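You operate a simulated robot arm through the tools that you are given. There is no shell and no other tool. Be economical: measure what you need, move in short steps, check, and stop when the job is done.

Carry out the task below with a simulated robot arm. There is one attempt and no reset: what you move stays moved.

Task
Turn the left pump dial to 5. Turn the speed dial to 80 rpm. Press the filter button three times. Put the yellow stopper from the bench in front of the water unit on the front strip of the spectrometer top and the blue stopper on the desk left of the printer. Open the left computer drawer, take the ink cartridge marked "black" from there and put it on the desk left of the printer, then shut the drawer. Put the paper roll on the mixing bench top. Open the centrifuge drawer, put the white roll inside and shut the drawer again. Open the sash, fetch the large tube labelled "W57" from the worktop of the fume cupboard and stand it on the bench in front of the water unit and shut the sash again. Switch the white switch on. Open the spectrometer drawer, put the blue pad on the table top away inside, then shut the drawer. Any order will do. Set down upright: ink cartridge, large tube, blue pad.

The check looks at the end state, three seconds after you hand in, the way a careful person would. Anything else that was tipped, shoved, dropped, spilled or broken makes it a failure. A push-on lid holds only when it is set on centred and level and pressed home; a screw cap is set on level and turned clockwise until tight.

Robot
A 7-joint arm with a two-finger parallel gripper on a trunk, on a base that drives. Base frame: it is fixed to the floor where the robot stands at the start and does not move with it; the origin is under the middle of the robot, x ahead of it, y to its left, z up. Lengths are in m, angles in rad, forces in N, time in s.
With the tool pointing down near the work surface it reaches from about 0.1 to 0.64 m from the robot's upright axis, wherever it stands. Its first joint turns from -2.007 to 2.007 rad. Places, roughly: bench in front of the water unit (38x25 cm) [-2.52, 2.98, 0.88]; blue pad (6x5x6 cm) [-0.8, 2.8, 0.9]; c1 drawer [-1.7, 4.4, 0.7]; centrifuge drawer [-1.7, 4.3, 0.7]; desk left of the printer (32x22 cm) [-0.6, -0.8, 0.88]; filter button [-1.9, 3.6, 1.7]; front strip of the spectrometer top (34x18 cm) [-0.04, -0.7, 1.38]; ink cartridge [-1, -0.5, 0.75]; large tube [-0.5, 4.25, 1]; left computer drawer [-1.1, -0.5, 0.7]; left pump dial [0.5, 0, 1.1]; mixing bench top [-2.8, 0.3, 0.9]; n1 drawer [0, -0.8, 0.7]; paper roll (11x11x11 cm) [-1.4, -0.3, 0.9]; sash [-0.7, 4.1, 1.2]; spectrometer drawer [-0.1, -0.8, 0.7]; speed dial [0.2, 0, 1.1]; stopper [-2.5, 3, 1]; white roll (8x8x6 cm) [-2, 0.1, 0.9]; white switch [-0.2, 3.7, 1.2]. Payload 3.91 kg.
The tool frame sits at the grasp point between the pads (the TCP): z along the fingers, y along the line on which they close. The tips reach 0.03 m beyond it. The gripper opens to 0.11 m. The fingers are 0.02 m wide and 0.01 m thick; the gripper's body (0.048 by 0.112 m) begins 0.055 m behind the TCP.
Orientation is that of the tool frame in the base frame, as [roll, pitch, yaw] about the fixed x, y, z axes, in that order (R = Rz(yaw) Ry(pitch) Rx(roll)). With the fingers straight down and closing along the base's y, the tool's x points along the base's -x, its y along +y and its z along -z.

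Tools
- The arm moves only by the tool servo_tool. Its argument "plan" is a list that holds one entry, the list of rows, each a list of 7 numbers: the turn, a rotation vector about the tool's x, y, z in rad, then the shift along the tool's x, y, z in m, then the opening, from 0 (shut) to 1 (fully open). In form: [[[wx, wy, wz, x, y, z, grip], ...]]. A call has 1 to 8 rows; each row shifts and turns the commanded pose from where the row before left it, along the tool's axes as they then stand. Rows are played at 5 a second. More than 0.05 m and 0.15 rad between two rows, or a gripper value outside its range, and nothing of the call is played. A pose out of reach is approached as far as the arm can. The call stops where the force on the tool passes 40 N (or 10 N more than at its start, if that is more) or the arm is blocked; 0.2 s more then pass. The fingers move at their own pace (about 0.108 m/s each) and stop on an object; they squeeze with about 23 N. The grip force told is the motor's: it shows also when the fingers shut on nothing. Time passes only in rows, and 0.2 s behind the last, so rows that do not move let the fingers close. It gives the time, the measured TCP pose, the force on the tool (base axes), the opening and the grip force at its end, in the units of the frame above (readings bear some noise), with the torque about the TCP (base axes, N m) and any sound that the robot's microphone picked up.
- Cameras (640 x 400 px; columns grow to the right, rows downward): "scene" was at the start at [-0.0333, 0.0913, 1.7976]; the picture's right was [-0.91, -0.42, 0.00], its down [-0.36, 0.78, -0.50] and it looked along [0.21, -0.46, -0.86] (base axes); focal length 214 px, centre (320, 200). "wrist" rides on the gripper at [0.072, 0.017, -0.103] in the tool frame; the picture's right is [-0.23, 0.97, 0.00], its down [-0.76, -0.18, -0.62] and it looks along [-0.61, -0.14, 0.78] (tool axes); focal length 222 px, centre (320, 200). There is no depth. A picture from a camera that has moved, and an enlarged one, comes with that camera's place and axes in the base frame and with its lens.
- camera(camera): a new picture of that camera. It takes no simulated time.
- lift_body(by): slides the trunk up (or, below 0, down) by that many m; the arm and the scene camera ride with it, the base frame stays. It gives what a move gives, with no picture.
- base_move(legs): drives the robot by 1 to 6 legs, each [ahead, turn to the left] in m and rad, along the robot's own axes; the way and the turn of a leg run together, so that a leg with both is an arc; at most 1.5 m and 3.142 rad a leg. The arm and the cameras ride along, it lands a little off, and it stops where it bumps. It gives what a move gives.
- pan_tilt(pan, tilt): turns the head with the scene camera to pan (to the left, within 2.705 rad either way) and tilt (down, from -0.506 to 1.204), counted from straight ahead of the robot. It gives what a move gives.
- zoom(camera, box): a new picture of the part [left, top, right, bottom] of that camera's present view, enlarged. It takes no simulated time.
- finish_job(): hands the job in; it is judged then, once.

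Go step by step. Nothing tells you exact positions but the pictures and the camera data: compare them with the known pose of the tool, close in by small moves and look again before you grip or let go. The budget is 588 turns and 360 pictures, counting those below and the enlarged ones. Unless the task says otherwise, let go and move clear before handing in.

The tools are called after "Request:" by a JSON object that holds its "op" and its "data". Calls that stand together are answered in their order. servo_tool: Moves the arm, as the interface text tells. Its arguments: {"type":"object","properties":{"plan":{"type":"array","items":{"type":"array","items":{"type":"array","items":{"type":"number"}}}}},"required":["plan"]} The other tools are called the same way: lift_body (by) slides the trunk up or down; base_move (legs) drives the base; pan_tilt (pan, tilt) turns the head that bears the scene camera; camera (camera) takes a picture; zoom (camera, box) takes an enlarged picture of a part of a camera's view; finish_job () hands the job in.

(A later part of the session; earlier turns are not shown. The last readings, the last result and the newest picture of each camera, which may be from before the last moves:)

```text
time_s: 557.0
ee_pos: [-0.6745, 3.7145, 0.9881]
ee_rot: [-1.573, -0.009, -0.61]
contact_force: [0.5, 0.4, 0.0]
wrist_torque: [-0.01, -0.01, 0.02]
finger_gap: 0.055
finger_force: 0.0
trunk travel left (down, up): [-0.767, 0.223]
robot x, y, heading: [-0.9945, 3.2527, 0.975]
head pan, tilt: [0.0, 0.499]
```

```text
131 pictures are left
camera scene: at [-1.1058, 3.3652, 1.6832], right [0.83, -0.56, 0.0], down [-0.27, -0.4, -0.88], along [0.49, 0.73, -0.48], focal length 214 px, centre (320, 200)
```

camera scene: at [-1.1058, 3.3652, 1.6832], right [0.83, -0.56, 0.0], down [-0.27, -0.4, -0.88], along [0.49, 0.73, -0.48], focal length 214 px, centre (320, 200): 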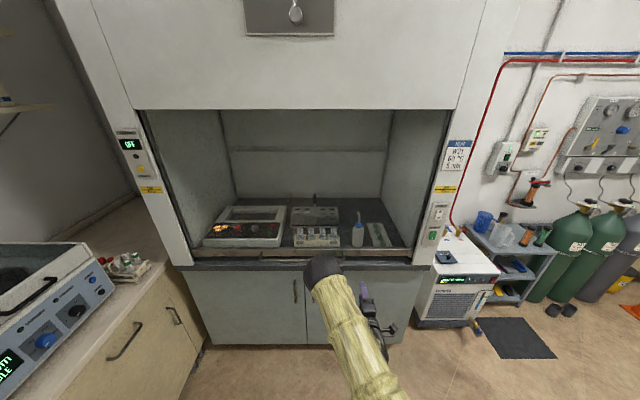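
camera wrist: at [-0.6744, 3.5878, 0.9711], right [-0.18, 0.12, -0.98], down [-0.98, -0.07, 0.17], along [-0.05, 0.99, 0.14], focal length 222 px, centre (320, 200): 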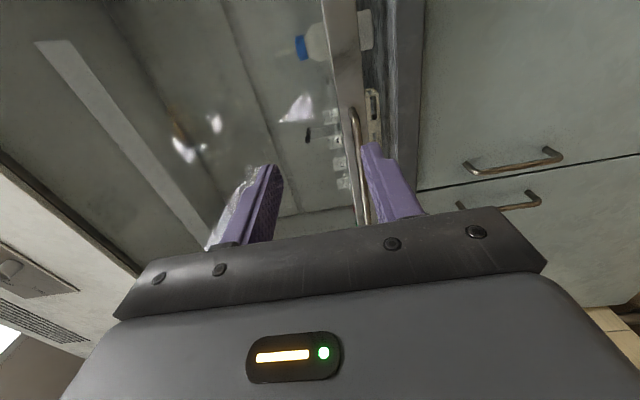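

Request:
{"op": "servo_tool", "data": {"plan": [[[0, 0, 0, -0.045, 0, 0, 0.5], [0, 0, 0, -0.045, 0, 0, 0.5], [0, 0, 0, -0.045, 0, 0, 0.5], [0, 0, 0, -0.045, 0, 0, 0.5], [0, 0, 0, -0.03, 0, 0, 0.5]]]}}

Request:
{"op": "lift_body", "data": {"by": -0.035}}

Request:
{"op": "base_move", "data": {"legs": [[0.08, 0]]}}

Request:
{"op": "camera", "data": {"camera": "wrist"}}

```text
time_s: 558.2
ee_pos: [-0.8456, 3.8322, 0.9852]
ee_rot: [-1.571, -0.008, -0.612]
contact_force: [-0.6, -1.2, -0.3]
wrist_torque: [0.0, 0.0, -0.03]
finger_gap: 0.0549
finger_force: 0.1
trunk travel left (down, up): [-0.767, 0.223]
robot x, y, heading: [-0.9931, 3.2526, 0.972]
head pan, tilt: [0.0, 0.499]
```

```text
time_s: 559.0
ee_pos: [-0.8449, 3.8314, 0.9506]
ee_rot: [-1.57, -0.01, -0.607]
contact_force: [0.1, 0.2, 0.1]
wrist_torque: [0.0, -0.01, 0.0]
finger_gap: 0.055
finger_force: 0.1
trunk travel left (down, up): [-0.732, 0.258]
robot x, y, heading: [-0.994, 3.2524, 0.973]
head pan, tilt: [0.0, 0.499]
```

```text
time_s: 560.2
ee_pos: [-0.8007, 3.8985, 0.9499]
ee_rot: [-1.572, -0.008, -0.612]
contact_force: [0.6, 0.1, 0.0]
wrist_torque: [0.03, 0.0, 0.0]
finger_gap: 0.0551
finger_force: 0.1
trunk travel left (down, up): [-0.732, 0.258]
robot x, y, heading: [-0.9499, 3.3198, 0.973]
head pan, tilt: [0.0, 0.499]
```

```text
130 pictures are left
camera wrist: at [-0.7986, 3.7717, 0.9337], right [-0.18, 0.12, -0.98], down [-0.98, -0.07, 0.17], along [-0.05, 0.99, 0.14], focal length 222 px, centre (320, 200)
```

wrist: 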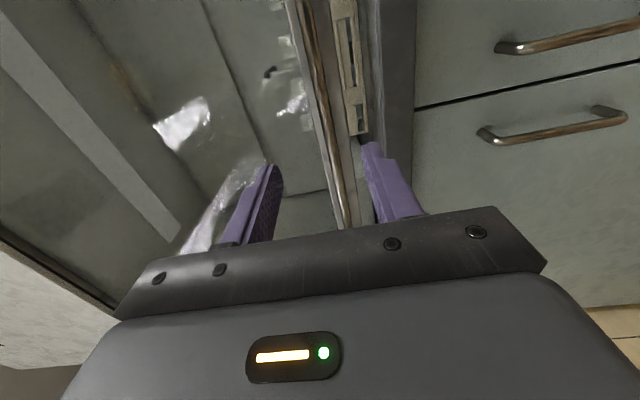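

Request:
{"op": "servo_tool", "data": {"plan": [[[0, 0, 0, 0, 0.006, 0.04, 0.45], [0, 0, 0, 0, 0, 0.02, 0.45]]]}}

Request:
{"op": "camera", "data": {"camera": "wrist"}}

```text
time_s: 560.8
ee_pos: [-0.7668, 3.9464, 0.9438]
ee_rot: [-1.573, -0.007, -0.611]
contact_force: [0.4, -0.1, 0.2]
wrist_torque: [-0.01, -0.03, 0.02]
finger_gap: 0.0495
finger_force: 0.2
trunk travel left (down, up): [-0.732, 0.258]
robot x, y, heading: [-0.954, 3.323, 0.976]
head pan, tilt: [0.0, 0.499]
```

```text
129 pictures are left
camera wrist: at [-0.7655, 3.8194, 0.9278], right [-0.18, 0.12, -0.98], down [-0.98, -0.07, 0.17], along [-0.05, 0.99, 0.14], focal length 222 px, centre (320, 200)
```

wrist: 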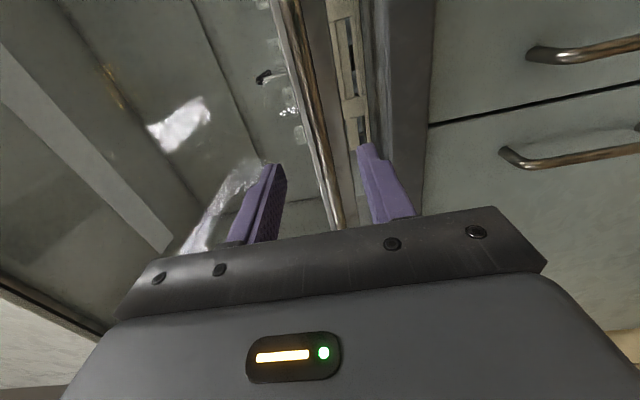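

Request:
{"op": "servo_tool", "data": {"plan": [[[0, 0, 0, 0, 0, 0.012, 0.45], [0, 0, 0, 0, 0, 0.01, 0.45]]]}}

Request:
{"op": "camera", "data": {"camera": "wrist"}}

```text
time_s: 561.4
ee_pos: [-0.7529, 3.9635, 0.9444]
ee_rot: [-1.572, -0.01, -0.61]
contact_force: [-0.5, -0.3, -0.4]
wrist_torque: [0.02, 0.0, 0.02]
finger_gap: 0.0495
finger_force: 0.0
trunk travel left (down, up): [-0.732, 0.258]
robot x, y, heading: [-0.9504, 3.3193, 0.973]
head pan, tilt: [0.0, 0.499]
```

```text
128 pictures are left
camera wrist: at [-0.7521, 3.8378, 0.928], right [-0.18, 0.13, -0.98], down [-0.98, -0.07, 0.17], along [-0.05, 0.99, 0.14], focal length 222 px, centre (320, 200)
```

wrist: 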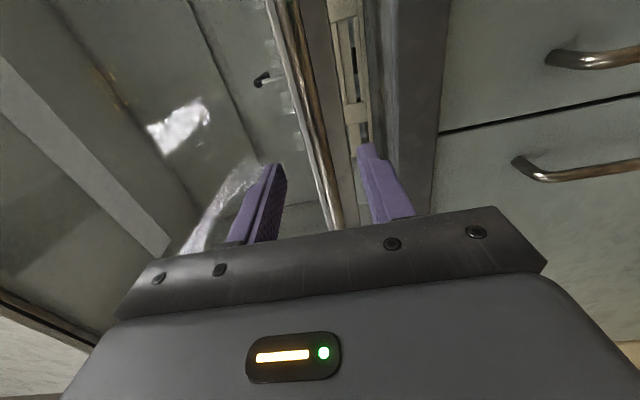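

Request:
{"op": "servo_tool", "data": {"plan": [[[0, 0, 0, 0, 0, 0.01, 0.45], [0, 0, 0, 0, 0, 0, 0], [0, 0, 0, 0, 0, 0, 0], [0, 0, 0, 0, 0, 0, 0]]]}}

Request:
{"op": "camera", "data": {"camera": "wrist"}}

```text
time_s: 562.4
ee_pos: [-0.7468, 3.9722, 0.9446]
ee_rot: [-1.571, -0.009, -0.611]
contact_force: [-0.4, -0.1, 0.1]
wrist_torque: [-0.01, 0.04, 0.0]
finger_gap: 0.0
finger_force: 22.9
trunk travel left (down, up): [-0.732, 0.258]
robot x, y, heading: [-0.9543, 3.321, 0.976]
head pan, tilt: [0.0, 0.499]
```

```text
127 pictures are left
camera wrist: at [-0.7469, 3.846, 0.9278], right [-0.18, 0.12, -0.98], down [-0.98, -0.07, 0.17], along [-0.05, 0.99, 0.14], focal length 222 px, centre (320, 200)
```

wrist: 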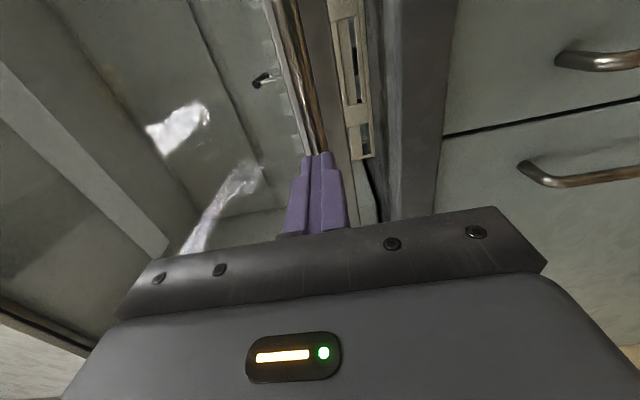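

Request:
{"op": "servo_tool", "data": {"plan": [[[0, 0, 0, 0, 0, -0.005, 0.45], [0, 0, 0, 0, 0, 0, 0.45], [0, 0, 0, 0, 0, 0.015, 0.45], [0, 0, 0, 0, 0, 0.012, 0.45], [0, 0, 0, 0, 0, 0.012, 0.45]]]}}

Request:
{"op": "camera", "data": {"camera": "wrist"}}

```text
time_s: 563.6
ee_pos: [-0.7269, 4.0006, 0.9422]
ee_rot: [-1.572, -0.009, -0.611]
contact_force: [0.5, -0.2, 0.0]
wrist_torque: [0.02, 0.01, 0.03]
finger_gap: 0.0496
finger_force: 0.1
trunk travel left (down, up): [-0.732, 0.258]
robot x, y, heading: [-0.9516, 3.3222, 0.975]
head pan, tilt: [0.0, 0.499]
```

```text
126 pictures are left
camera wrist: at [-0.727, 3.874, 0.9262], right [-0.18, 0.12, -0.98], down [-0.98, -0.07, 0.17], along [-0.05, 0.99, 0.14], focal length 222 px, centre (320, 200)
```

wrist: 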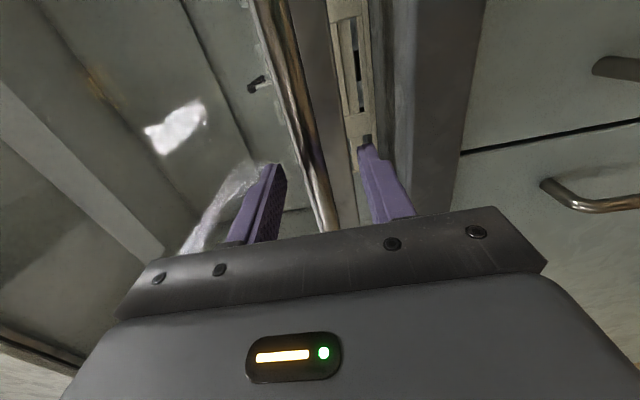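

Request:
{"op": "servo_tool", "data": {"plan": [[[0, 0, 0, 0, 0, 0.008, 0.45], [0, 0, 0, 0, 0, 0, 0], [0, 0, 0, 0, 0, 0, 0], [0, 0, 0, 0, 0, 0, 0]]]}}

Request:
{"op": "camera", "data": {"camera": "wrist"}}

```text
time_s: 564.6
ee_pos: [-0.7241, 4.0075, 0.9421]
ee_rot: [-1.571, -0.008, -0.611]
contact_force: [1.0, 1.9, 3.2]
wrist_torque: [0.34, 0.43, -0.06]
finger_gap: 0.0137
finger_force: 44.6
trunk travel left (down, up): [-0.732, 0.258]
robot x, y, heading: [-0.9505, 3.32, 0.976]
head pan, tilt: [0.0, 0.499]
```

```text
125 pictures are left
camera wrist: at [-0.723, 3.8807, 0.9273], right [-0.18, 0.13, -0.98], down [-0.98, -0.07, 0.17], along [-0.05, 0.99, 0.14], focal length 222 px, centre (320, 200)
```

wrist: 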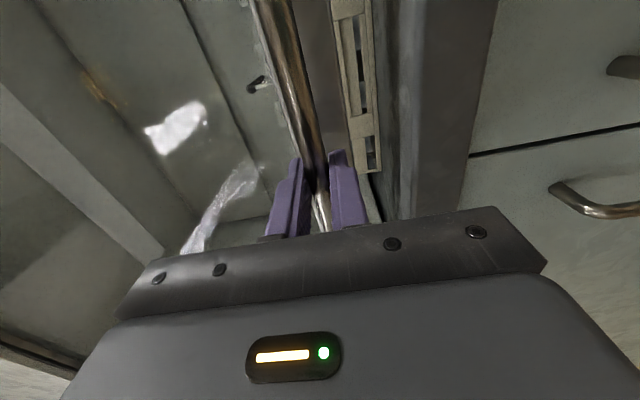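

Gripped the sash handle. I lift with the trunk.

Request:
{"op": "lift_body", "data": {"by": 0.1}}

Request:
{"op": "camera", "data": {"camera": "scene"}}

```text
time_s: 565.9
ee_pos: [-0.7236, 4.007, 1.0441]
ee_rot: [-1.569, -0.007, -0.611]
contact_force: [-1.1, -0.4, 1.1]
wrist_torque: [0.22, 0.46, -0.46]
finger_gap: 0.0137
finger_force: 45.3
trunk travel left (down, up): [-0.832, 0.158]
robot x, y, heading: [-0.9528, 3.3159, 0.975]
head pan, tilt: [0.0, 0.499]
```

```text
124 pictures are left
camera scene: at [-1.0615, 3.4305, 1.7484], right [0.83, -0.56, 0.0], down [-0.27, -0.4, -0.88], along [0.49, 0.73, -0.48], focal length 214 px, centre (320, 200)
```

scene: 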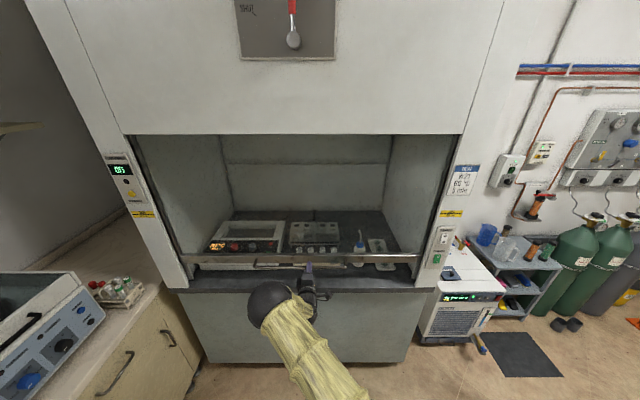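

Request:
{"op": "lift_body", "data": {"by": 0.155}}

Request:
{"op": "servo_tool", "data": {"plan": [[[0, 0, 0, 0, -0.03, 0, 0], [0, 0, 0, 0, -0.03, 0, 0], [0, 0, 0, 0, -0.03, 0, 0], [0, 0, 0, 0, -0.03, 0, 0]]]}}

Request:
{"op": "camera", "data": {"camera": "scene"}}

```text
time_s: 567.7
ee_pos: [-0.7237, 4.0076, 1.1989]
ee_rot: [-1.569, -0.007, -0.609]
contact_force: [-0.9, -1.3, -0.2]
wrist_torque: [0.21, 0.41, -0.27]
finger_gap: 0.0134
finger_force: 45.1
trunk travel left (down, up): [-0.987, 0.003]
robot x, y, heading: [-0.9508, 3.3191, 0.973]
head pan, tilt: [0.0, 0.499]
```

```text
time_s: 568.7
ee_pos: [-0.7241, 4.0072, 1.3189]
ee_rot: [-1.565, -0.005, -0.612]
contact_force: [0.7, -1.4, 3.4]
wrist_torque: [0.35, 0.29, -0.61]
finger_gap: 0.0136
finger_force: 45.3
trunk travel left (down, up): [-0.987, 0.003]
robot x, y, heading: [-0.9551, 3.3182, 0.974]
head pan, tilt: [0.0, 0.499]
```

```text
123 pictures are left
camera scene: at [-1.061, 3.4301, 1.9036], right [0.83, -0.56, 0.0], down [-0.27, -0.4, -0.88], along [0.49, 0.73, -0.48], focal length 214 px, centre (320, 200)
```

scene: 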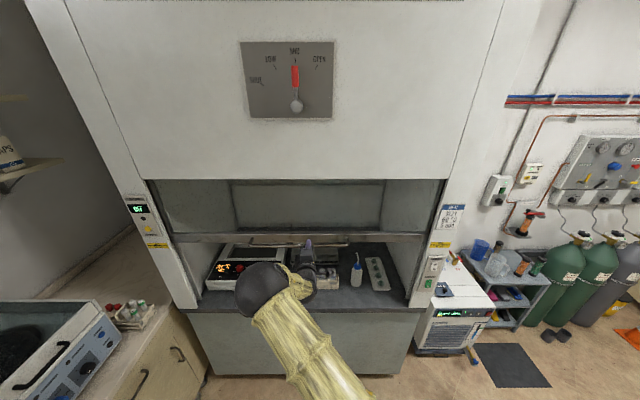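

Request:
{"op": "servo_tool", "data": {"plan": [[[0, 0, 0, 0, -0.02, 0, 0], [0, 0, 0, 0, 0, 0, 0.45], [0, 0, 0, 0, 0, 0, 0.45], [0, 0, 0, 0, 0, -0.03, 0.45], [0, 0, 0, 0, 0, -0.04, 0.45]]]}}

Request:
{"op": "camera", "data": {"camera": "scene"}}

```text
time_s: 569.9
ee_pos: [-0.7628, 3.9493, 1.3367]
ee_rot: [-1.57, -0.009, -0.611]
contact_force: [0.4, 0.0, -0.6]
wrist_torque: [0.02, -0.02, -0.01]
finger_gap: 0.0494
finger_force: 0.1
trunk travel left (down, up): [-0.987, 0.003]
robot x, y, heading: [-0.949, 3.3196, 0.972]
head pan, tilt: [0.0, 0.499]
```

```text
122 pictures are left
camera scene: at [-1.0623, 3.4296, 1.9033], right [0.83, -0.56, 0.0], down [-0.27, -0.4, -0.88], along [0.49, 0.73, -0.48], focal length 214 px, centre (320, 200)
```

scene: 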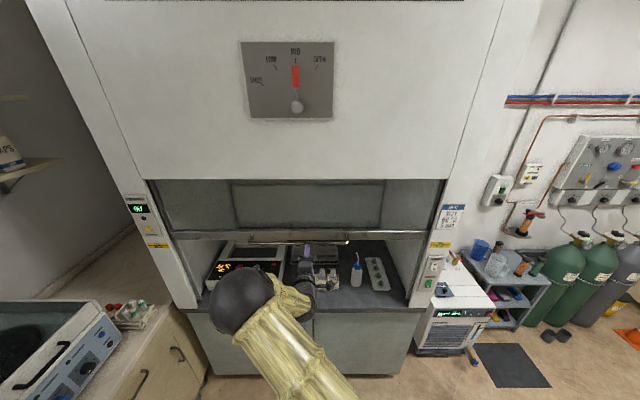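

Sash stays up. I read the tube labels.

Request:
{"op": "zoom", "data": {"camera": "scene", "box": [300, 250, 360, 300]}}

Request:
{"op": "camera", "data": {"camera": "wrist"}}

```text
8.00 times, centred on (330, 275) of scene
camera zoom: at [-1.0623, 3.4296, 1.9033], right [0.83, -0.56, 0.0], down [-0.27, -0.4, -0.88], along [0.49, 0.73, -0.48], focal length 1716 px, centre (240, -400)
```

zoom: 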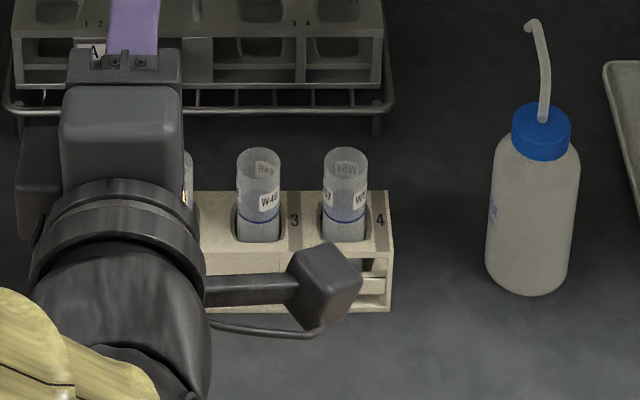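

```text
120 pictures are left
camera wrist: at [-0.7638, 3.8225, 1.3214], right [-0.18, 0.13, -0.98], down [-0.98, -0.07, 0.17], along [-0.05, 0.99, 0.14], focal length 222 px, centre (320, 200)
```

wrist: 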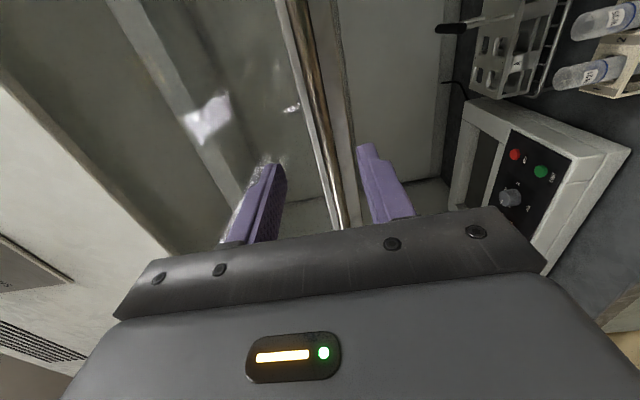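

Tube 4 (W57) stands in the rack near (-0.53,4.09). I roll the gripper so the camera is on top, lower, and shift right.

Request:
{"op": "lift_body", "data": {"by": -0.3}}

Request:
{"op": "servo_tool", "data": {"plan": [[[0, 0, -0.15, 0, 0, 0, 0.6], [0, 0, -0.15, 0, 0, 0, 0.6], [0, 0, -0.15, 0, 0, 0, 0.6], [0, 0, -0.15, 0, 0, 0, 0.6], [0, 0, -0.15, 0, 0, 0, 0.6], [0, 0, -0.15, 0, 0, 0, 0.6], [0, 0, -0.15, 0, 0, 0, 0.6], [0, 0, -0.15, 0, 0, 0, 0.6]]]}}

Request:
{"op": "servo_tool", "data": {"plan": [[[0, 0, -0.15, 0, 0, 0, 0.6], [0, 0, -0.15, 0, 0, 0, 0.6], [0, 0, -0.07, 0, 0, 0, 0.6], [0, 0, 0, 0, 0.03, 0, 0.6], [0, 0, 0, 0, 0.03, 0, 0.6], [0, 0, 0, 0, 0.03, 0, 0.6], [0, 0, 0, 0, 0.025, 0, 0.6]]]}}

Request:
{"op": "camera", "data": {"camera": "wrist"}}

Request:
{"op": "camera", "data": {"camera": "scene"}}

```text
time_s: 572.9
ee_pos: [-0.763, 3.9498, 1.0369]
ee_rot: [-1.572, -0.01, -0.612]
contact_force: [-0.7, 0.3, 0.0]
wrist_torque: [-0.01, 0.01, 0.01]
finger_gap: 0.0497
finger_force: 0.1
trunk travel left (down, up): [-0.687, 0.303]
robot x, y, heading: [-0.9523, 3.3198, 0.975]
head pan, tilt: [0.0, 0.499]
```

```text
time_s: 574.7
ee_pos: [-0.7639, 3.9512, 1.0367]
ee_rot: [-1.571, -1.211, -0.61]
contact_force: [0.4, -0.4, 0.4]
wrist_torque: [-0.01, 0.0, -0.01]
finger_gap: 0.0659
finger_force: 0.1
trunk travel left (down, up): [-0.687, 0.303]
robot x, y, heading: [-0.9516, 3.3229, 0.978]
head pan, tilt: [0.0, 0.499]
```

```text
time_s: 576.3
ee_pos: [-0.6685, 3.8852, 1.0354]
ee_rot: [1.725, -1.563, 2.374]
contact_force: [-0.5, -0.5, -0.2]
wrist_torque: [-0.03, 0.03, 0.0]
finger_gap: 0.066
finger_force: 0.0
trunk travel left (down, up): [-0.687, 0.303]
robot x, y, heading: [-0.9512, 3.3208, 0.973]
head pan, tilt: [0.0, 0.499]
```

```text
119 pictures are left
camera wrist: at [-0.7136, 3.7898, 1.1091], right [0.8, -0.56, -0.22], down [-0.5, -0.41, -0.76], along [0.34, 0.72, -0.61], focal length 222 px, centre (320, 200)
```

wrist: 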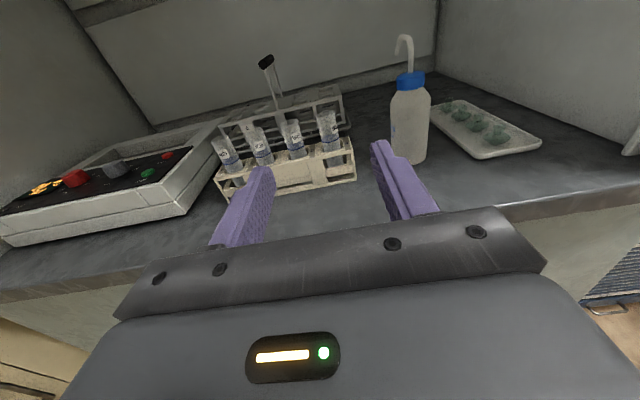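

```text
118 pictures are left
camera scene: at [-1.0609, 3.4307, 1.6033], right [0.83, -0.56, 0.0], down [-0.27, -0.4, -0.88], along [0.49, 0.73, -0.48], focal length 214 px, centre (320, 200)
```

scene: 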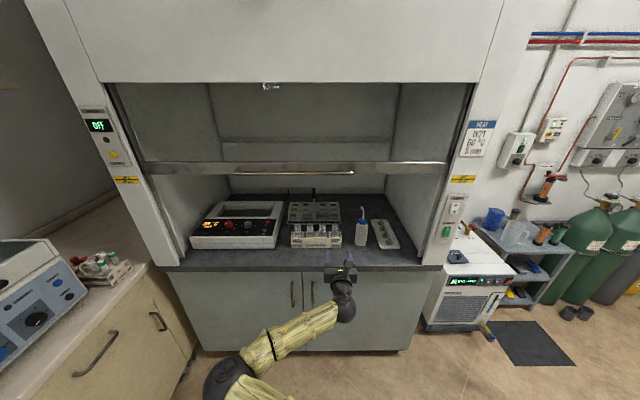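

Request:
{"op": "zoom", "data": {"camera": "wrist", "box": [200, 90, 380, 210]}}

Request:
{"op": "zoom", "data": {"camera": "scene", "box": [280, 195, 380, 255]}}

```text
3.33 times, centred on (290, 150) of wrist
camera zoom: at [-0.7136, 3.7898, 1.1091], right [0.8, -0.56, -0.22], down [-0.5, -0.41, -0.76], along [0.34, 0.72, -0.61], focal length 740 px, centre (420, 367)
```

zoom: 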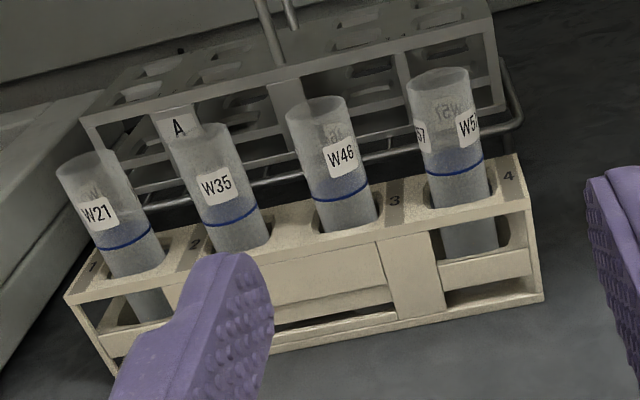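

```text
6.40 times, centred on (330, 225) of scene
camera zoom: at [-1.0609, 3.4307, 1.6033], right [0.83, -0.56, 0.0], down [-0.27, -0.4, -0.88], along [0.49, 0.73, -0.48], focal length 1373 px, centre (256, 40)
```

zoom: 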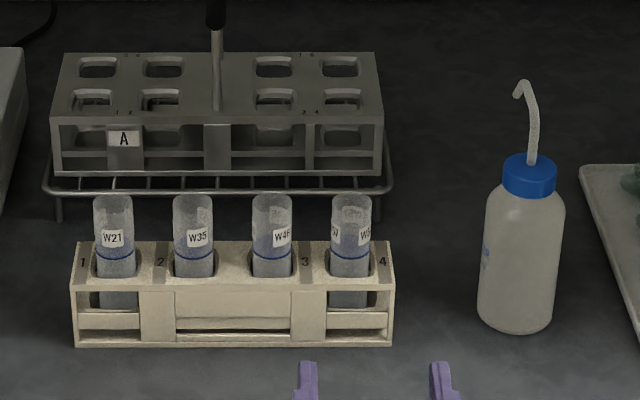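

W57 confirmed in slot 4, top at (-0.511,4.106,0.99). I pitch the gripper slightly down, lower it and close in.

Request:
{"op": "servo_tool", "data": {"plan": [[[0, -0.15, 0, 0, 0, 0, 0.5], [0, -0.15, 0, 0, 0, 0, 0.5]]]}}

Request:
{"op": "lift_body", "data": {"by": -0.06}}

Request:
{"op": "base_move", "data": {"legs": [[0.14, 0]]}}

Request:
{"op": "camera", "data": {"camera": "wrist"}}

Request:
{"op": "camera", "data": {"camera": "scene"}}

```text
time_s: 576.9
ee_pos: [-0.6684, 3.884, 1.0376]
ee_rot: [3.119, -1.269, 0.982]
contact_force: [0.9, -0.6, -0.1]
wrist_torque: [0.04, -0.01, 0.01]
finger_gap: 0.0551
finger_force: 0.1
trunk travel left (down, up): [-0.687, 0.303]
robot x, y, heading: [-0.9504, 3.3195, 0.974]
head pan, tilt: [0.0, 0.499]
```

```text
time_s: 577.9
ee_pos: [-0.6682, 3.8842, 0.9782]
ee_rot: [3.117, -1.271, 0.982]
contact_force: [0.0, -0.3, -0.2]
wrist_torque: [0.03, 0.01, 0.04]
finger_gap: 0.0551
finger_force: 0.0
trunk travel left (down, up): [-0.627, 0.363]
robot x, y, heading: [-0.9497, 3.3232, 0.978]
head pan, tilt: [0.0, 0.499]
```

```text
time_s: 579.4
ee_pos: [-0.5889, 4.003, 0.9777]
ee_rot: [3.116, -1.27, 0.984]
contact_force: [0.1, -0.2, -0.2]
wrist_torque: [0.01, -0.01, -0.01]
finger_gap: 0.055
finger_force: 0.0
trunk travel left (down, up): [-0.627, 0.363]
robot x, y, heading: [-0.8721, 3.4353, 0.973]
head pan, tilt: [0.0, 0.499]
```

```text
115 pictures are left
camera wrist: at [-0.6183, 3.9304, 1.0771], right [0.76, -0.62, -0.21], down [-0.61, -0.57, -0.54], along [0.21, 0.54, -0.81], focal length 222 px, centre (320, 200)
```

wrist: 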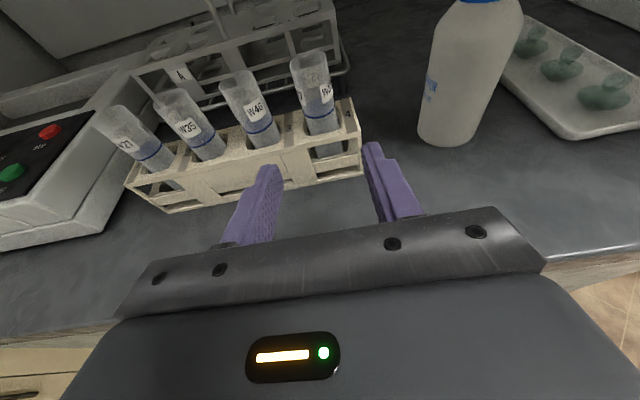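

```text
114 pictures are left
camera scene: at [-0.9801, 3.5502, 1.5433], right [0.83, -0.56, 0.0], down [-0.27, -0.4, -0.88], along [0.49, 0.73, -0.48], focal length 214 px, centre (320, 200)
```

scene: 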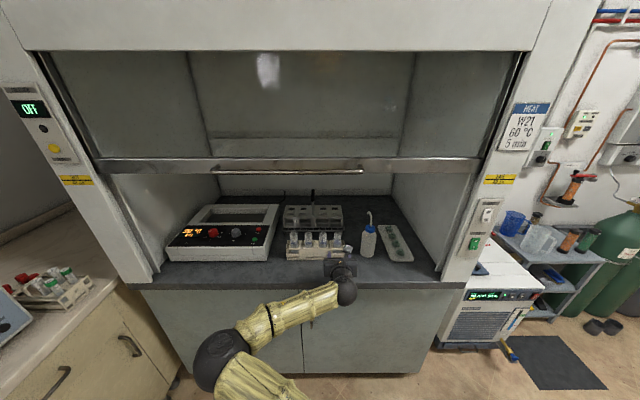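

Request:
{"op": "servo_tool", "data": {"plan": [[[0, 0, 0, 0.0115, 0.003, 0.037, 0.44], [0, 0, 0, 0.0075, 0.002, 0.024, 0.44]]]}}

Request:
{"op": "camera", "data": {"camera": "wrist"}}

Request:
{"op": "zoom", "data": {"camera": "scene", "box": [270, 200, 400, 300]}}

```text
time_s: 580.0
ee_pos: [-0.5472, 4.0508, 0.9775]
ee_rot: [3.116, -1.271, 0.983]
contact_force: [-0.1, 0.3, 1.1]
wrist_torque: [0.0, 0.0, -0.01]
finger_gap: 0.0483
finger_force: 0.0
trunk travel left (down, up): [-0.627, 0.363]
robot x, y, heading: [-0.8699, 3.438, 0.975]
head pan, tilt: [0.0, 0.499]
```

```text
113 pictures are left
camera wrist: at [-0.5777, 3.9789, 1.0775], right [0.76, -0.61, -0.21], down [-0.61, -0.57, -0.54], along [0.21, 0.54, -0.81], focal length 222 px, centre (320, 200)
```

wrist: 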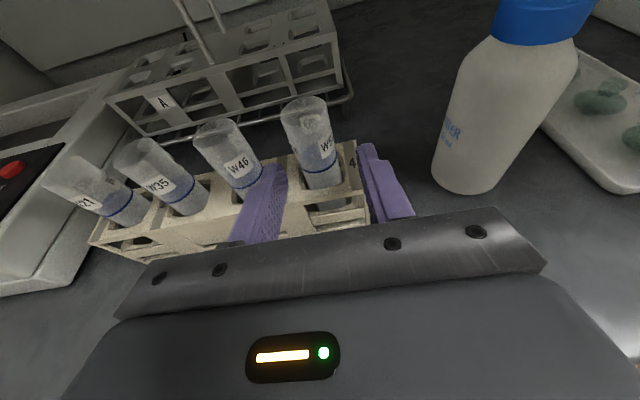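

```text
4.00 times, centred on (335, 250) of scene
camera zoom: at [-0.98, 3.5499, 1.5433], right [0.83, -0.56, 0.0], down [-0.27, -0.4, -0.88], along [0.49, 0.73, -0.48], focal length 858 px, centre (260, 0)
```

zoom: 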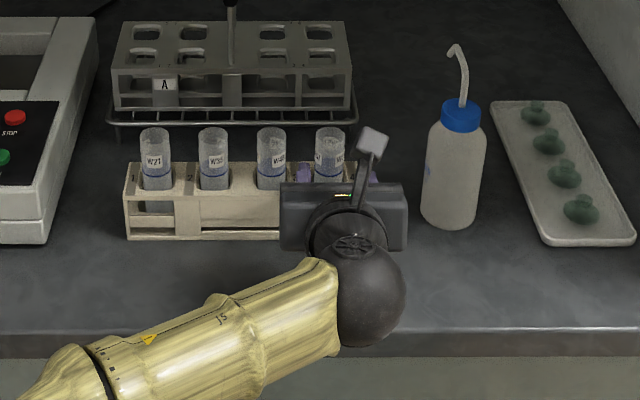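

Request:
{"op": "servo_tool", "data": {"plan": [[[0, 0, 0, 0.004, -0.001, 0.027, 0.44], [0, 0, 0, 0.004, -0.001, 0.026, 0.44]]]}}

Request:
{"op": "camera", "data": {"camera": "wrist"}}

```text
time_s: 580.6
ee_pos: [-0.5177, 4.0983, 0.9693]
ee_rot: [3.117, -1.272, 0.982]
contact_force: [-0.3, -0.4, 0.4]
wrist_torque: [0.02, 0.0, 0.02]
finger_gap: 0.0485
finger_force: 0.0
trunk travel left (down, up): [-0.627, 0.363]
robot x, y, heading: [-0.8731, 3.4416, 0.97]
head pan, tilt: [0.0, 0.499]
```

```text
111 pictures are left
camera wrist: at [-0.5492, 4.0246, 1.0689], right [0.76, -0.62, -0.21], down [-0.61, -0.57, -0.54], along [0.21, 0.54, -0.81], focal length 222 px, centre (320, 200)
```

wrist: 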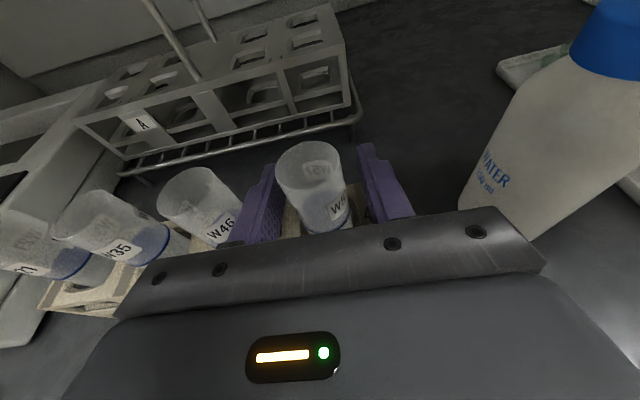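

Request:
{"op": "servo_tool", "data": {"plan": [[[0, 0, 0, 0, 0, 0, 0], [0, 0, 0, 0, 0, 0, 0], [0, 0, 0, 0, 0, 0, 0]]]}}

Request:
{"op": "lift_body", "data": {"by": 0.05}}

Request:
{"op": "camera", "data": {"camera": "wrist"}}

```text
time_s: 581.4
ee_pos: [-0.5193, 4.0968, 0.9688]
ee_rot: [3.117, -1.27, 0.982]
contact_force: [1.2, 0.0, 1.8]
wrist_torque: [0.03, -0.01, -0.01]
finger_gap: 0.0283
finger_force: 22.8
trunk travel left (down, up): [-0.627, 0.363]
robot x, y, heading: [-0.8696, 3.4348, 0.975]
head pan, tilt: [0.0, 0.499]
```

```text
time_s: 582.3
ee_pos: [-0.5197, 4.0974, 1.0186]
ee_rot: [3.118, -1.271, 0.984]
contact_force: [-0.6, -0.4, -0.1]
wrist_torque: [0.03, -0.01, -0.04]
finger_gap: 0.0284
finger_force: 23.0
trunk travel left (down, up): [-0.677, 0.313]
robot x, y, heading: [-0.8699, 3.4405, 0.972]
head pan, tilt: [0.0, 0.499]
```

```text
110 pictures are left
camera wrist: at [-0.5497, 4.0246, 1.1189], right [0.76, -0.62, -0.21], down [-0.61, -0.57, -0.54], along [0.21, 0.54, -0.81], focal length 222 px, centre (320, 200)
```

wrist: 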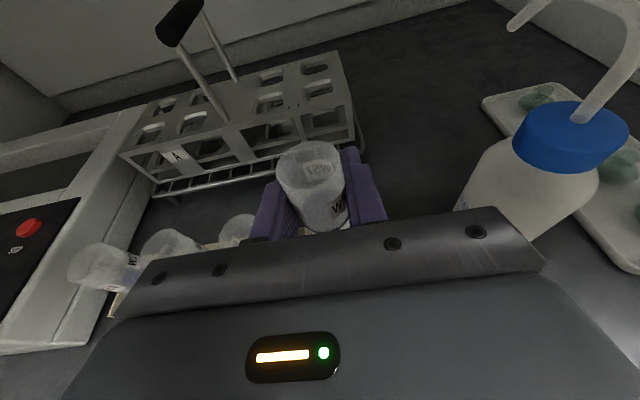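

Request:
{"op": "lift_body", "data": {"by": 0.08}}

Request:
{"op": "camera", "data": {"camera": "scene"}}

```text
time_s: 583.5
ee_pos: [-0.5185, 4.097, 1.0986]
ee_rot: [3.118, -1.271, 0.983]
contact_force: [0.2, -0.5, -0.2]
wrist_torque: [-0.02, 0.0, 0.02]
finger_gap: 0.0282
finger_force: 22.8
trunk travel left (down, up): [-0.757, 0.233]
robot x, y, heading: [-0.8702, 3.436, 0.976]
head pan, tilt: [0.0, 0.499]
```

```text
109 pictures are left
camera scene: at [-0.9803, 3.55, 1.6733], right [0.83, -0.56, 0.0], down [-0.27, -0.4, -0.88], along [0.49, 0.73, -0.48], focal length 214 px, centre (320, 200)
```

scene: 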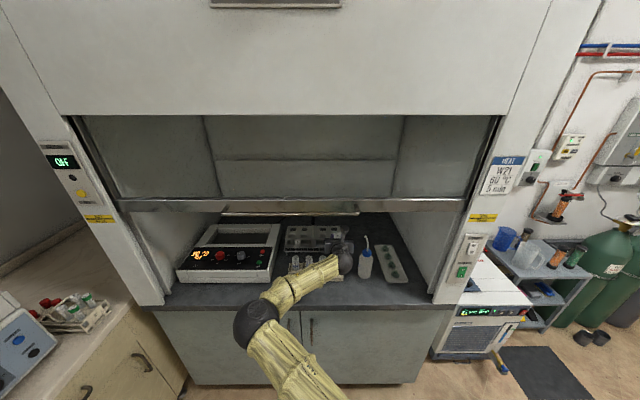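

Tube is free of the rack. I back straight out and carry it to the water-unit bench.

Request:
{"op": "base_move", "data": {"legs": [[-0.32, 0]]}}

Request:
{"op": "lift_body", "data": {"by": 0.1}}

Request:
{"op": "base_move", "data": {"legs": [[0, 1.43], [0, 1.43], [0.95, 0]]}}

Request:
{"op": "pan_tilt", "data": {"pan": -1.0, "tilt": 0.7}}

Request:
{"op": "camera", "data": {"camera": "scene"}}

```text
time_s: 585.9
ee_pos: [-0.6996, 3.8297, 1.0995]
ee_rot: [3.117, -1.27, 0.98]
contact_force: [-0.1, 0.4, 0.2]
wrist_torque: [0.02, 0.01, 0.01]
finger_gap: 0.0283
finger_force: 22.7
trunk travel left (down, up): [-0.757, 0.233]
robot x, y, heading: [-1.0521, 3.1701, 0.97]
head pan, tilt: [0.0, 0.499]
```

```text
time_s: 587.2
ee_pos: [-0.699, 3.8319, 1.1995]
ee_rot: [3.118, -1.271, 0.978]
contact_force: [0.1, 0.2, -0.1]
wrist_torque: [0.03, -0.01, 0.0]
finger_gap: 0.0283
finger_force: 23.2
trunk travel left (down, up): [-0.857, 0.133]
robot x, y, heading: [-1.0514, 3.1736, 0.967]
head pan, tilt: [0.0, 0.499]
```

```text
time_s: 589.4
ee_pos: [-0.9083, 3.906, 1.1977]
ee_rot: [3.119, -1.272, 1.278]
contact_force: [0.5, 0.1, -0.5]
wrist_torque: [0.0, -0.02, 0.0]
finger_gap: 0.0276
finger_force: 22.6
trunk travel left (down, up): [-0.857, 0.133]
robot x, y, heading: [-1.0489, 3.1725, 1.266]
head pan, tilt: [0.0, 0.499]
stopped in leg 1: the robot was blocked; the commanded pose is now the measured one
```

```text
time_s: 590.7
ee_pos: [-0.909, 3.9047, 1.198]
ee_rot: [3.117, -1.269, 1.281]
contact_force: [-0.3, 0.3, -2.0]
wrist_torque: [0.0, -0.01, -0.03]
finger_gap: 0.0272
finger_force: 23.4
trunk travel left (down, up): [-0.857, 0.133]
robot x, y, heading: [-1.0478, 3.1765, 1.264]
head pan, tilt: [-1.0, 0.7]
```

```text
108 pictures are left
camera scene: at [-1.1349, 3.1836, 1.7556], right [0.26, -0.96, 0.0], down [-0.62, -0.17, -0.77], along [0.74, 0.2, -0.64], focal length 214 px, centre (320, 200)
```

scene: 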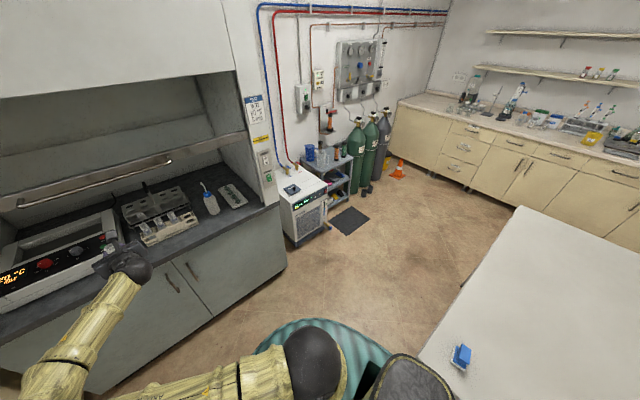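

Request:
{"op": "camera", "data": {"camera": "wrist"}}

Request:
{"op": "base_move", "data": {"legs": [[0, -1.24], [0, -1.24], [0, -1.2]]}}

```text
107 pictures are left
camera wrist: at [-0.9165, 3.8265, 1.299], right [0.91, -0.37, -0.21], down [-0.42, -0.73, -0.54], along [0.05, 0.58, -0.81], focal length 222 px, centre (320, 200)
```

wrist: 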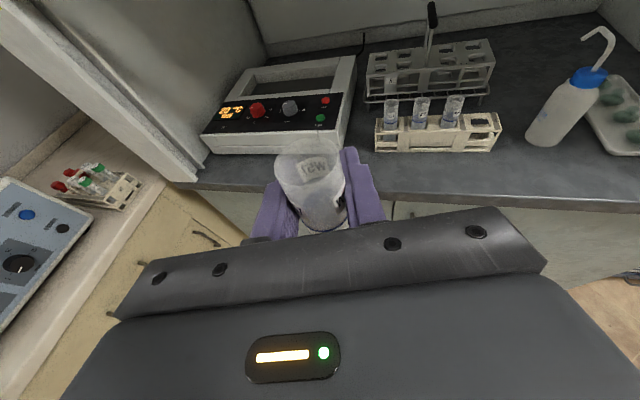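

```text
time_s: 604.4
ee_pos: [-1.5648, 2.6304, 1.1987]
ee_rot: [3.119, -1.27, -2.427]
contact_force: [0.5, -0.1, -0.6]
wrist_torque: [0.02, -0.01, 0.01]
finger_gap: 0.0264
finger_force: 23.5
trunk travel left (down, up): [-0.857, 0.133]
robot x, y, heading: [-1.0532, 3.1727, -2.447]
head pan, tilt: [-1.0, 0.7]
```

Request:
{"op": "zoom", "data": {"camera": "wrist", "box": [220, 100, 420, 260]}}

```text
2.50 times, centred on (320, 180) of wrist
camera zoom: at [-1.5151, 2.6919, 1.2989], right [-0.57, 0.8, -0.21], down [0.74, 0.39, -0.54], along [-0.35, -0.47, -0.81], focal length 555 px, centre (320, 250)
```

zoom: 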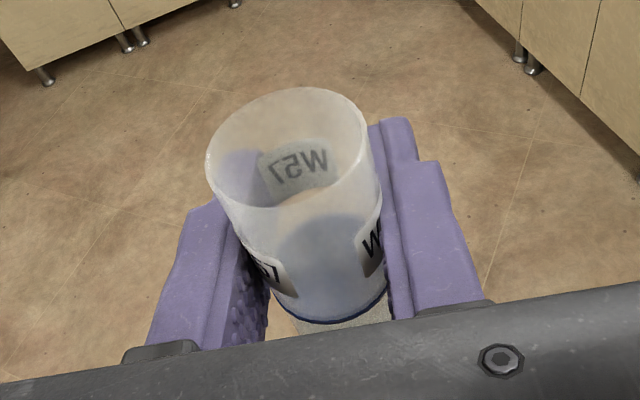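

Request:
{"op": "base_move", "data": {"legs": [[1.0, 0], [0, -1.285]]}}

Request:
{"op": "pan_tilt", "data": {"pan": 0.1, "tilt": 0.7}}

Request:
{"op": "camera", "data": {"camera": "scene"}}

Request:
{"op": "camera", "data": {"camera": "wrist"}}

```text
time_s: 615.0
ee_pos: [-2.4996, 2.8393, 1.1991]
ee_rot: [3.117, -1.272, 2.602]
contact_force: [-0.7, -1.0, -0.7]
wrist_torque: [0.01, -0.06, -0.05]
finger_gap: 0.0266
finger_force: 22.6
trunk travel left (down, up): [-0.857, 0.133]
robot x, y, heading: [-1.8264, 2.518, 2.589]
head pan, tilt: [-1.0, 0.7]
```

```text
time_s: 616.3
ee_pos: [-2.5008, 2.8379, 1.1994]
ee_rot: [3.118, -1.27, 2.601]
contact_force: [-0.3, -1.1, -0.1]
wrist_torque: [0.01, 0.01, -0.02]
finger_gap: 0.0267
finger_force: 23.0
trunk travel left (down, up): [-0.857, 0.133]
robot x, y, heading: [-1.8212, 2.5172, 2.587]
head pan, tilt: [0.099, 0.7]
```

```text
105 pictures are left
camera scene: at [-1.9335, 2.3938, 1.7556], right [0.44, 0.9, 0.0], down [0.58, -0.28, -0.76], along [-0.69, 0.34, -0.64], focal length 214 px, centre (320, 200)
```

scene: 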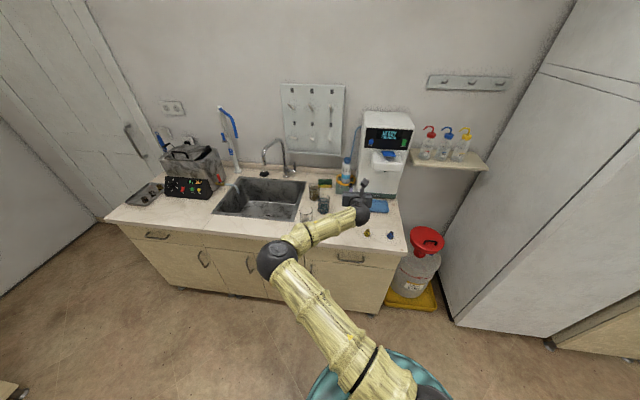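

```text
104 pictures are left
camera wrist: at [-2.4255, 2.8108, 1.299], right [0.58, 0.79, -0.21], down [0.6, -0.59, -0.54], along [-0.55, 0.19, -0.81], focal length 222 px, centre (320, 200)
```

wrist: 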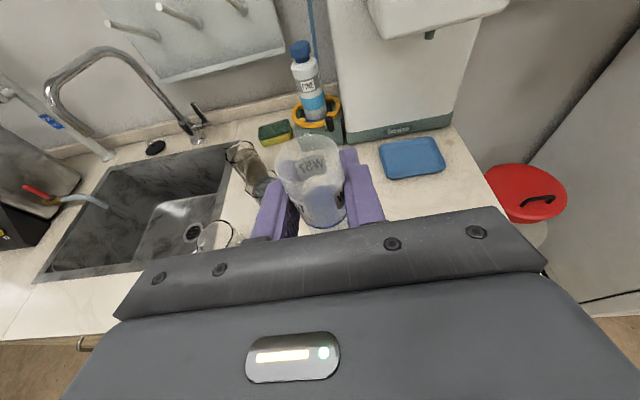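

Request:
{"op": "servo_tool", "data": {"plan": [[[0, 0, 0, 0.0047, 0.032, 0.0153, 0]]]}}

Request:
{"op": "lift_body", "data": {"by": -0.2}}

Request:
{"op": "camera", "data": {"camera": "scene"}}

Request:
{"op": "camera", "data": {"camera": "wrist"}}

```text
time_s: 616.7
ee_pos: [-2.4975, 2.8759, 1.1972]
ee_rot: [3.121, -1.268, 2.598]
contact_force: [-0.4, 0.4, -0.6]
wrist_torque: [0.01, 0.01, 0.04]
finger_gap: 0.0267
finger_force: 23.2
trunk travel left (down, up): [-0.857, 0.133]
robot x, y, heading: [-1.8249, 2.5183, 2.587]
head pan, tilt: [0.099, 0.7]
```

```text
time_s: 618.9
ee_pos: [-2.4959, 2.8742, 0.9993]
ee_rot: [3.117, -1.27, 2.6]
contact_force: [0.0, 0.7, -0.3]
wrist_torque: [0.01, 0.0, 0.01]
finger_gap: 0.0267
finger_force: 23.4
trunk travel left (down, up): [-0.657, 0.333]
robot x, y, heading: [-1.831, 2.5187, 2.592]
head pan, tilt: [0.099, 0.7]
```

```text
103 pictures are left
camera scene: at [-1.9334, 2.3937, 1.5556], right [0.44, 0.9, 0.0], down [0.58, -0.28, -0.76], along [-0.69, 0.34, -0.64], focal length 214 px, centre (320, 200)
```

scene: 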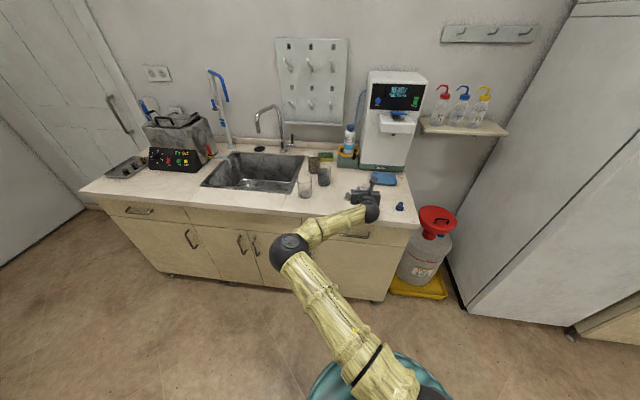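

```text
102 pictures are left
camera wrist: at [-2.4222, 2.8459, 1.0988], right [0.58, 0.79, -0.21], down [0.6, -0.59, -0.54], along [-0.55, 0.19, -0.81], focal length 222 px, centre (320, 200)
```

wrist: 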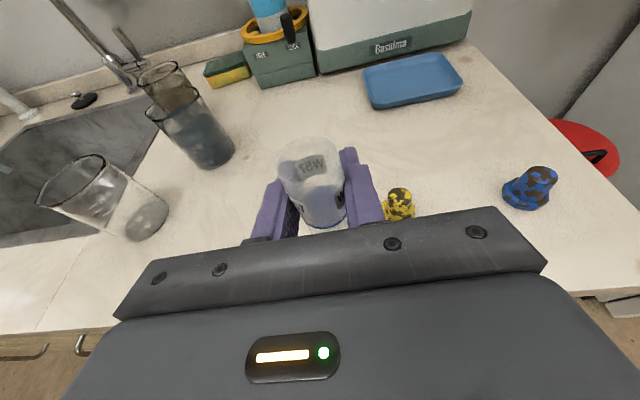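

Request:
{"op": "servo_tool", "data": {"plan": [[[0, 0, 0, -0.0191, 0, 0.0059, 0], [0, 0, 0, -0.0095, 0, 0.003, 0], [0, 0, 0, -0.0048, 0, 0.0015, 0]]]}}

Request:
{"op": "camera", "data": {"camera": "wrist"}}

```text
time_s: 619.7
ee_pos: [-2.4961, 2.876, 0.9638]
ee_rot: [3.113, -1.271, 2.602]
contact_force: [-0.2, 0.3, -1.0]
wrist_torque: [0.01, 0.05, 0.0]
finger_gap: 0.0268
finger_force: 23.0
trunk travel left (down, up): [-0.657, 0.333]
robot x, y, heading: [-1.8266, 2.5201, 2.585]
head pan, tilt: [0.099, 0.7]
```

```text
101 pictures are left
camera wrist: at [-2.4226, 2.847, 1.0642], right [0.58, 0.79, -0.21], down [0.6, -0.59, -0.54], along [-0.55, 0.19, -0.81], focal length 222 px, centre (320, 200)
```

wrist: 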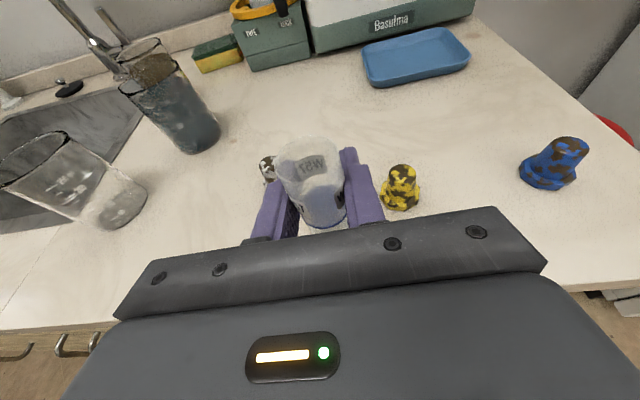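

Request:
{"op": "servo_tool", "data": {"plan": [[[0, 0, 0, -0.0038, 0, 0.0012, 0], [0, 0, 0, -0.0038, 0, 0.0012, 0], [0, 0, 0, 0, 0, 0, 0]]]}}

```text
time_s: 620.5
ee_pos: [-2.4959, 2.8747, 0.9595]
ee_rot: [3.117, -1.276, 2.596]
contact_force: [-2.0, 1.0, 21.5]
wrist_torque: [-0.04, -0.01, -0.02]
finger_gap: 0.0273
finger_force: 23.1
trunk travel left (down, up): [-0.657, 0.333]
robot x, y, heading: [-1.8219, 2.5182, 2.587]
head pan, tilt: [0.099, 0.7]
```

Request:
{"op": "zoom", "data": {"camera": "scene", "box": [330, 160, 420, 230]}}

Request:
{"op": "zoom", "data": {"camera": "wrist", "box": [220, 120, 420, 260]}}

```text
5.71 times, centred on (375, 195) of scene
camera zoom: at [-1.9311, 2.3926, 1.556], right [0.44, 0.9, 0.0], down [0.58, -0.28, -0.77], along [-0.69, 0.34, -0.64], focal length 1226 px, centre (6, 229)
```

zoom: 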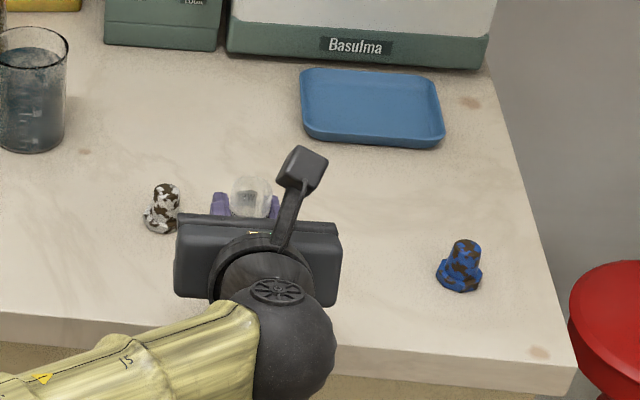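

```text
2.86 times, centred on (320, 190) of wrist
camera zoom: at [-2.4206, 2.8459, 1.0592], right [0.58, 0.79, -0.21], down [0.6, -0.58, -0.55], along [-0.56, 0.19, -0.81], focal length 635 px, centre (320, 229)
```

zoom: 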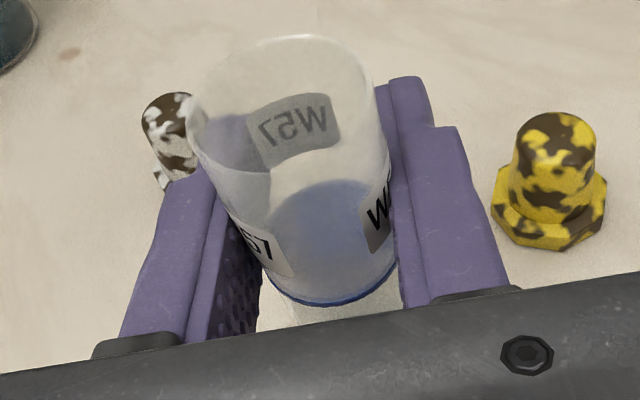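

Request:
{"op": "servo_tool", "data": {"plan": [[[0, 0, 0, 0.0015, 0, -0.0005, 0], [0, 0, 0, 0, 0, 0, 0.4], [0, 0, 0, 0, 0, 0, 0.4], [0, 0, 0, 0, 0, 0, 0.4]]]}}

Request:
{"op": "zoom", "data": {"camera": "wrist", "box": [220, 120, 420, 260]}}

```text
time_s: 621.5
ee_pos: [-2.4974, 2.8752, 0.9562]
ee_rot: [3.116, -1.267, 2.602]
contact_force: [-0.5, -1.0, -0.8]
wrist_torque: [0.0, 0.01, -0.02]
finger_gap: 0.0437
finger_force: 0.0
trunk travel left (down, up): [-0.657, 0.333]
robot x, y, heading: [-1.8263, 2.5188, 2.587]
head pan, tilt: [0.099, 0.7]
```

```text
2.86 times, centred on (320, 190) of wrist
camera zoom: at [-2.4223, 2.8461, 1.0569], right [0.58, 0.79, -0.21], down [0.6, -0.59, -0.54], along [-0.55, 0.19, -0.81], focal length 635 px, centre (320, 229)
```

zoom: 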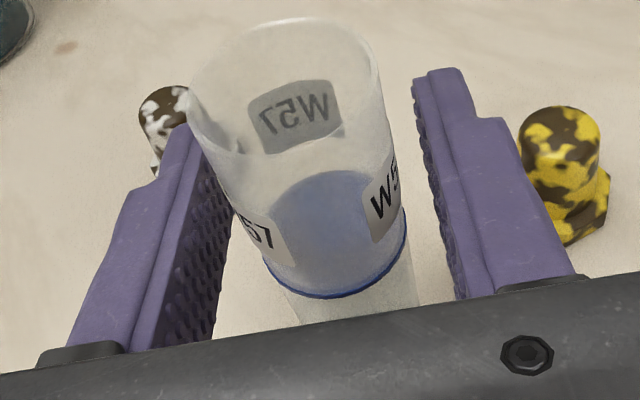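

Request:
{"op": "servo_tool", "data": {"plan": [[[0, 0, 0, -0.0118, 0, -0.038, 0.4], [0, 0, 0, -0.0118, 0, -0.038, 0.4], [0, 0, 0, -0.0118, 0, -0.038, 0.4]]]}}

Request:
{"op": "zoom", "data": {"camera": "scene", "box": [330, 150, 420, 220]}}

Request:
{"op": "camera", "data": {"camera": "wrist"}}

```text
time_s: 622.3
ee_pos: [-2.3965, 2.8102, 0.9582]
ee_rot: [3.116, -1.27, 2.602]
contact_force: [-0.1, -0.1, -0.9]
wrist_torque: [0.02, 0.01, 0.01]
finger_gap: 0.0441
finger_force: 0.1
trunk travel left (down, up): [-0.657, 0.333]
robot x, y, heading: [-1.8267, 2.5185, 2.585]
head pan, tilt: [0.099, 0.7]
```

```text
5.71 times, centred on (375, 185) of scene
camera zoom: at [-1.9332, 2.3935, 1.5556], right [0.44, 0.9, 0.0], down [0.58, -0.28, -0.77], along [-0.69, 0.34, -0.64], focal length 1226 px, centre (6, 286)
```

zoom: 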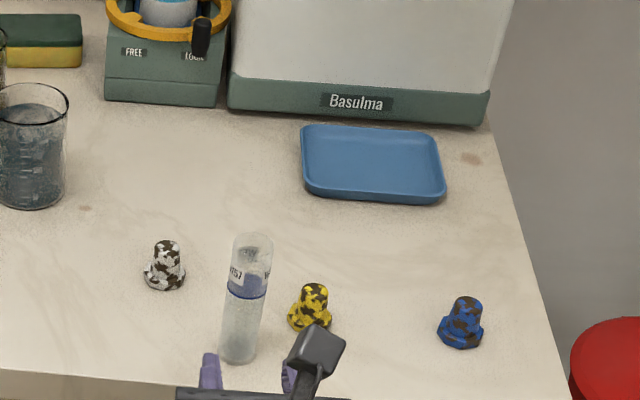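

```text
96 pictures are left
camera wrist: at [-2.3222, 2.7822, 1.0583], right [0.58, 0.79, -0.21], down [0.6, -0.59, -0.54], along [-0.55, 0.19, -0.81], focal length 222 px, centre (320, 200)
```

wrist: 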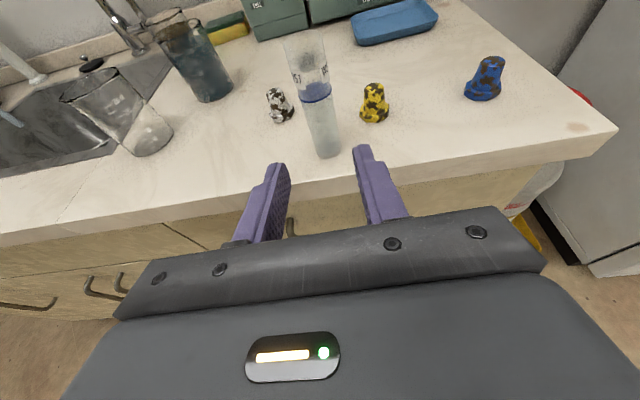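

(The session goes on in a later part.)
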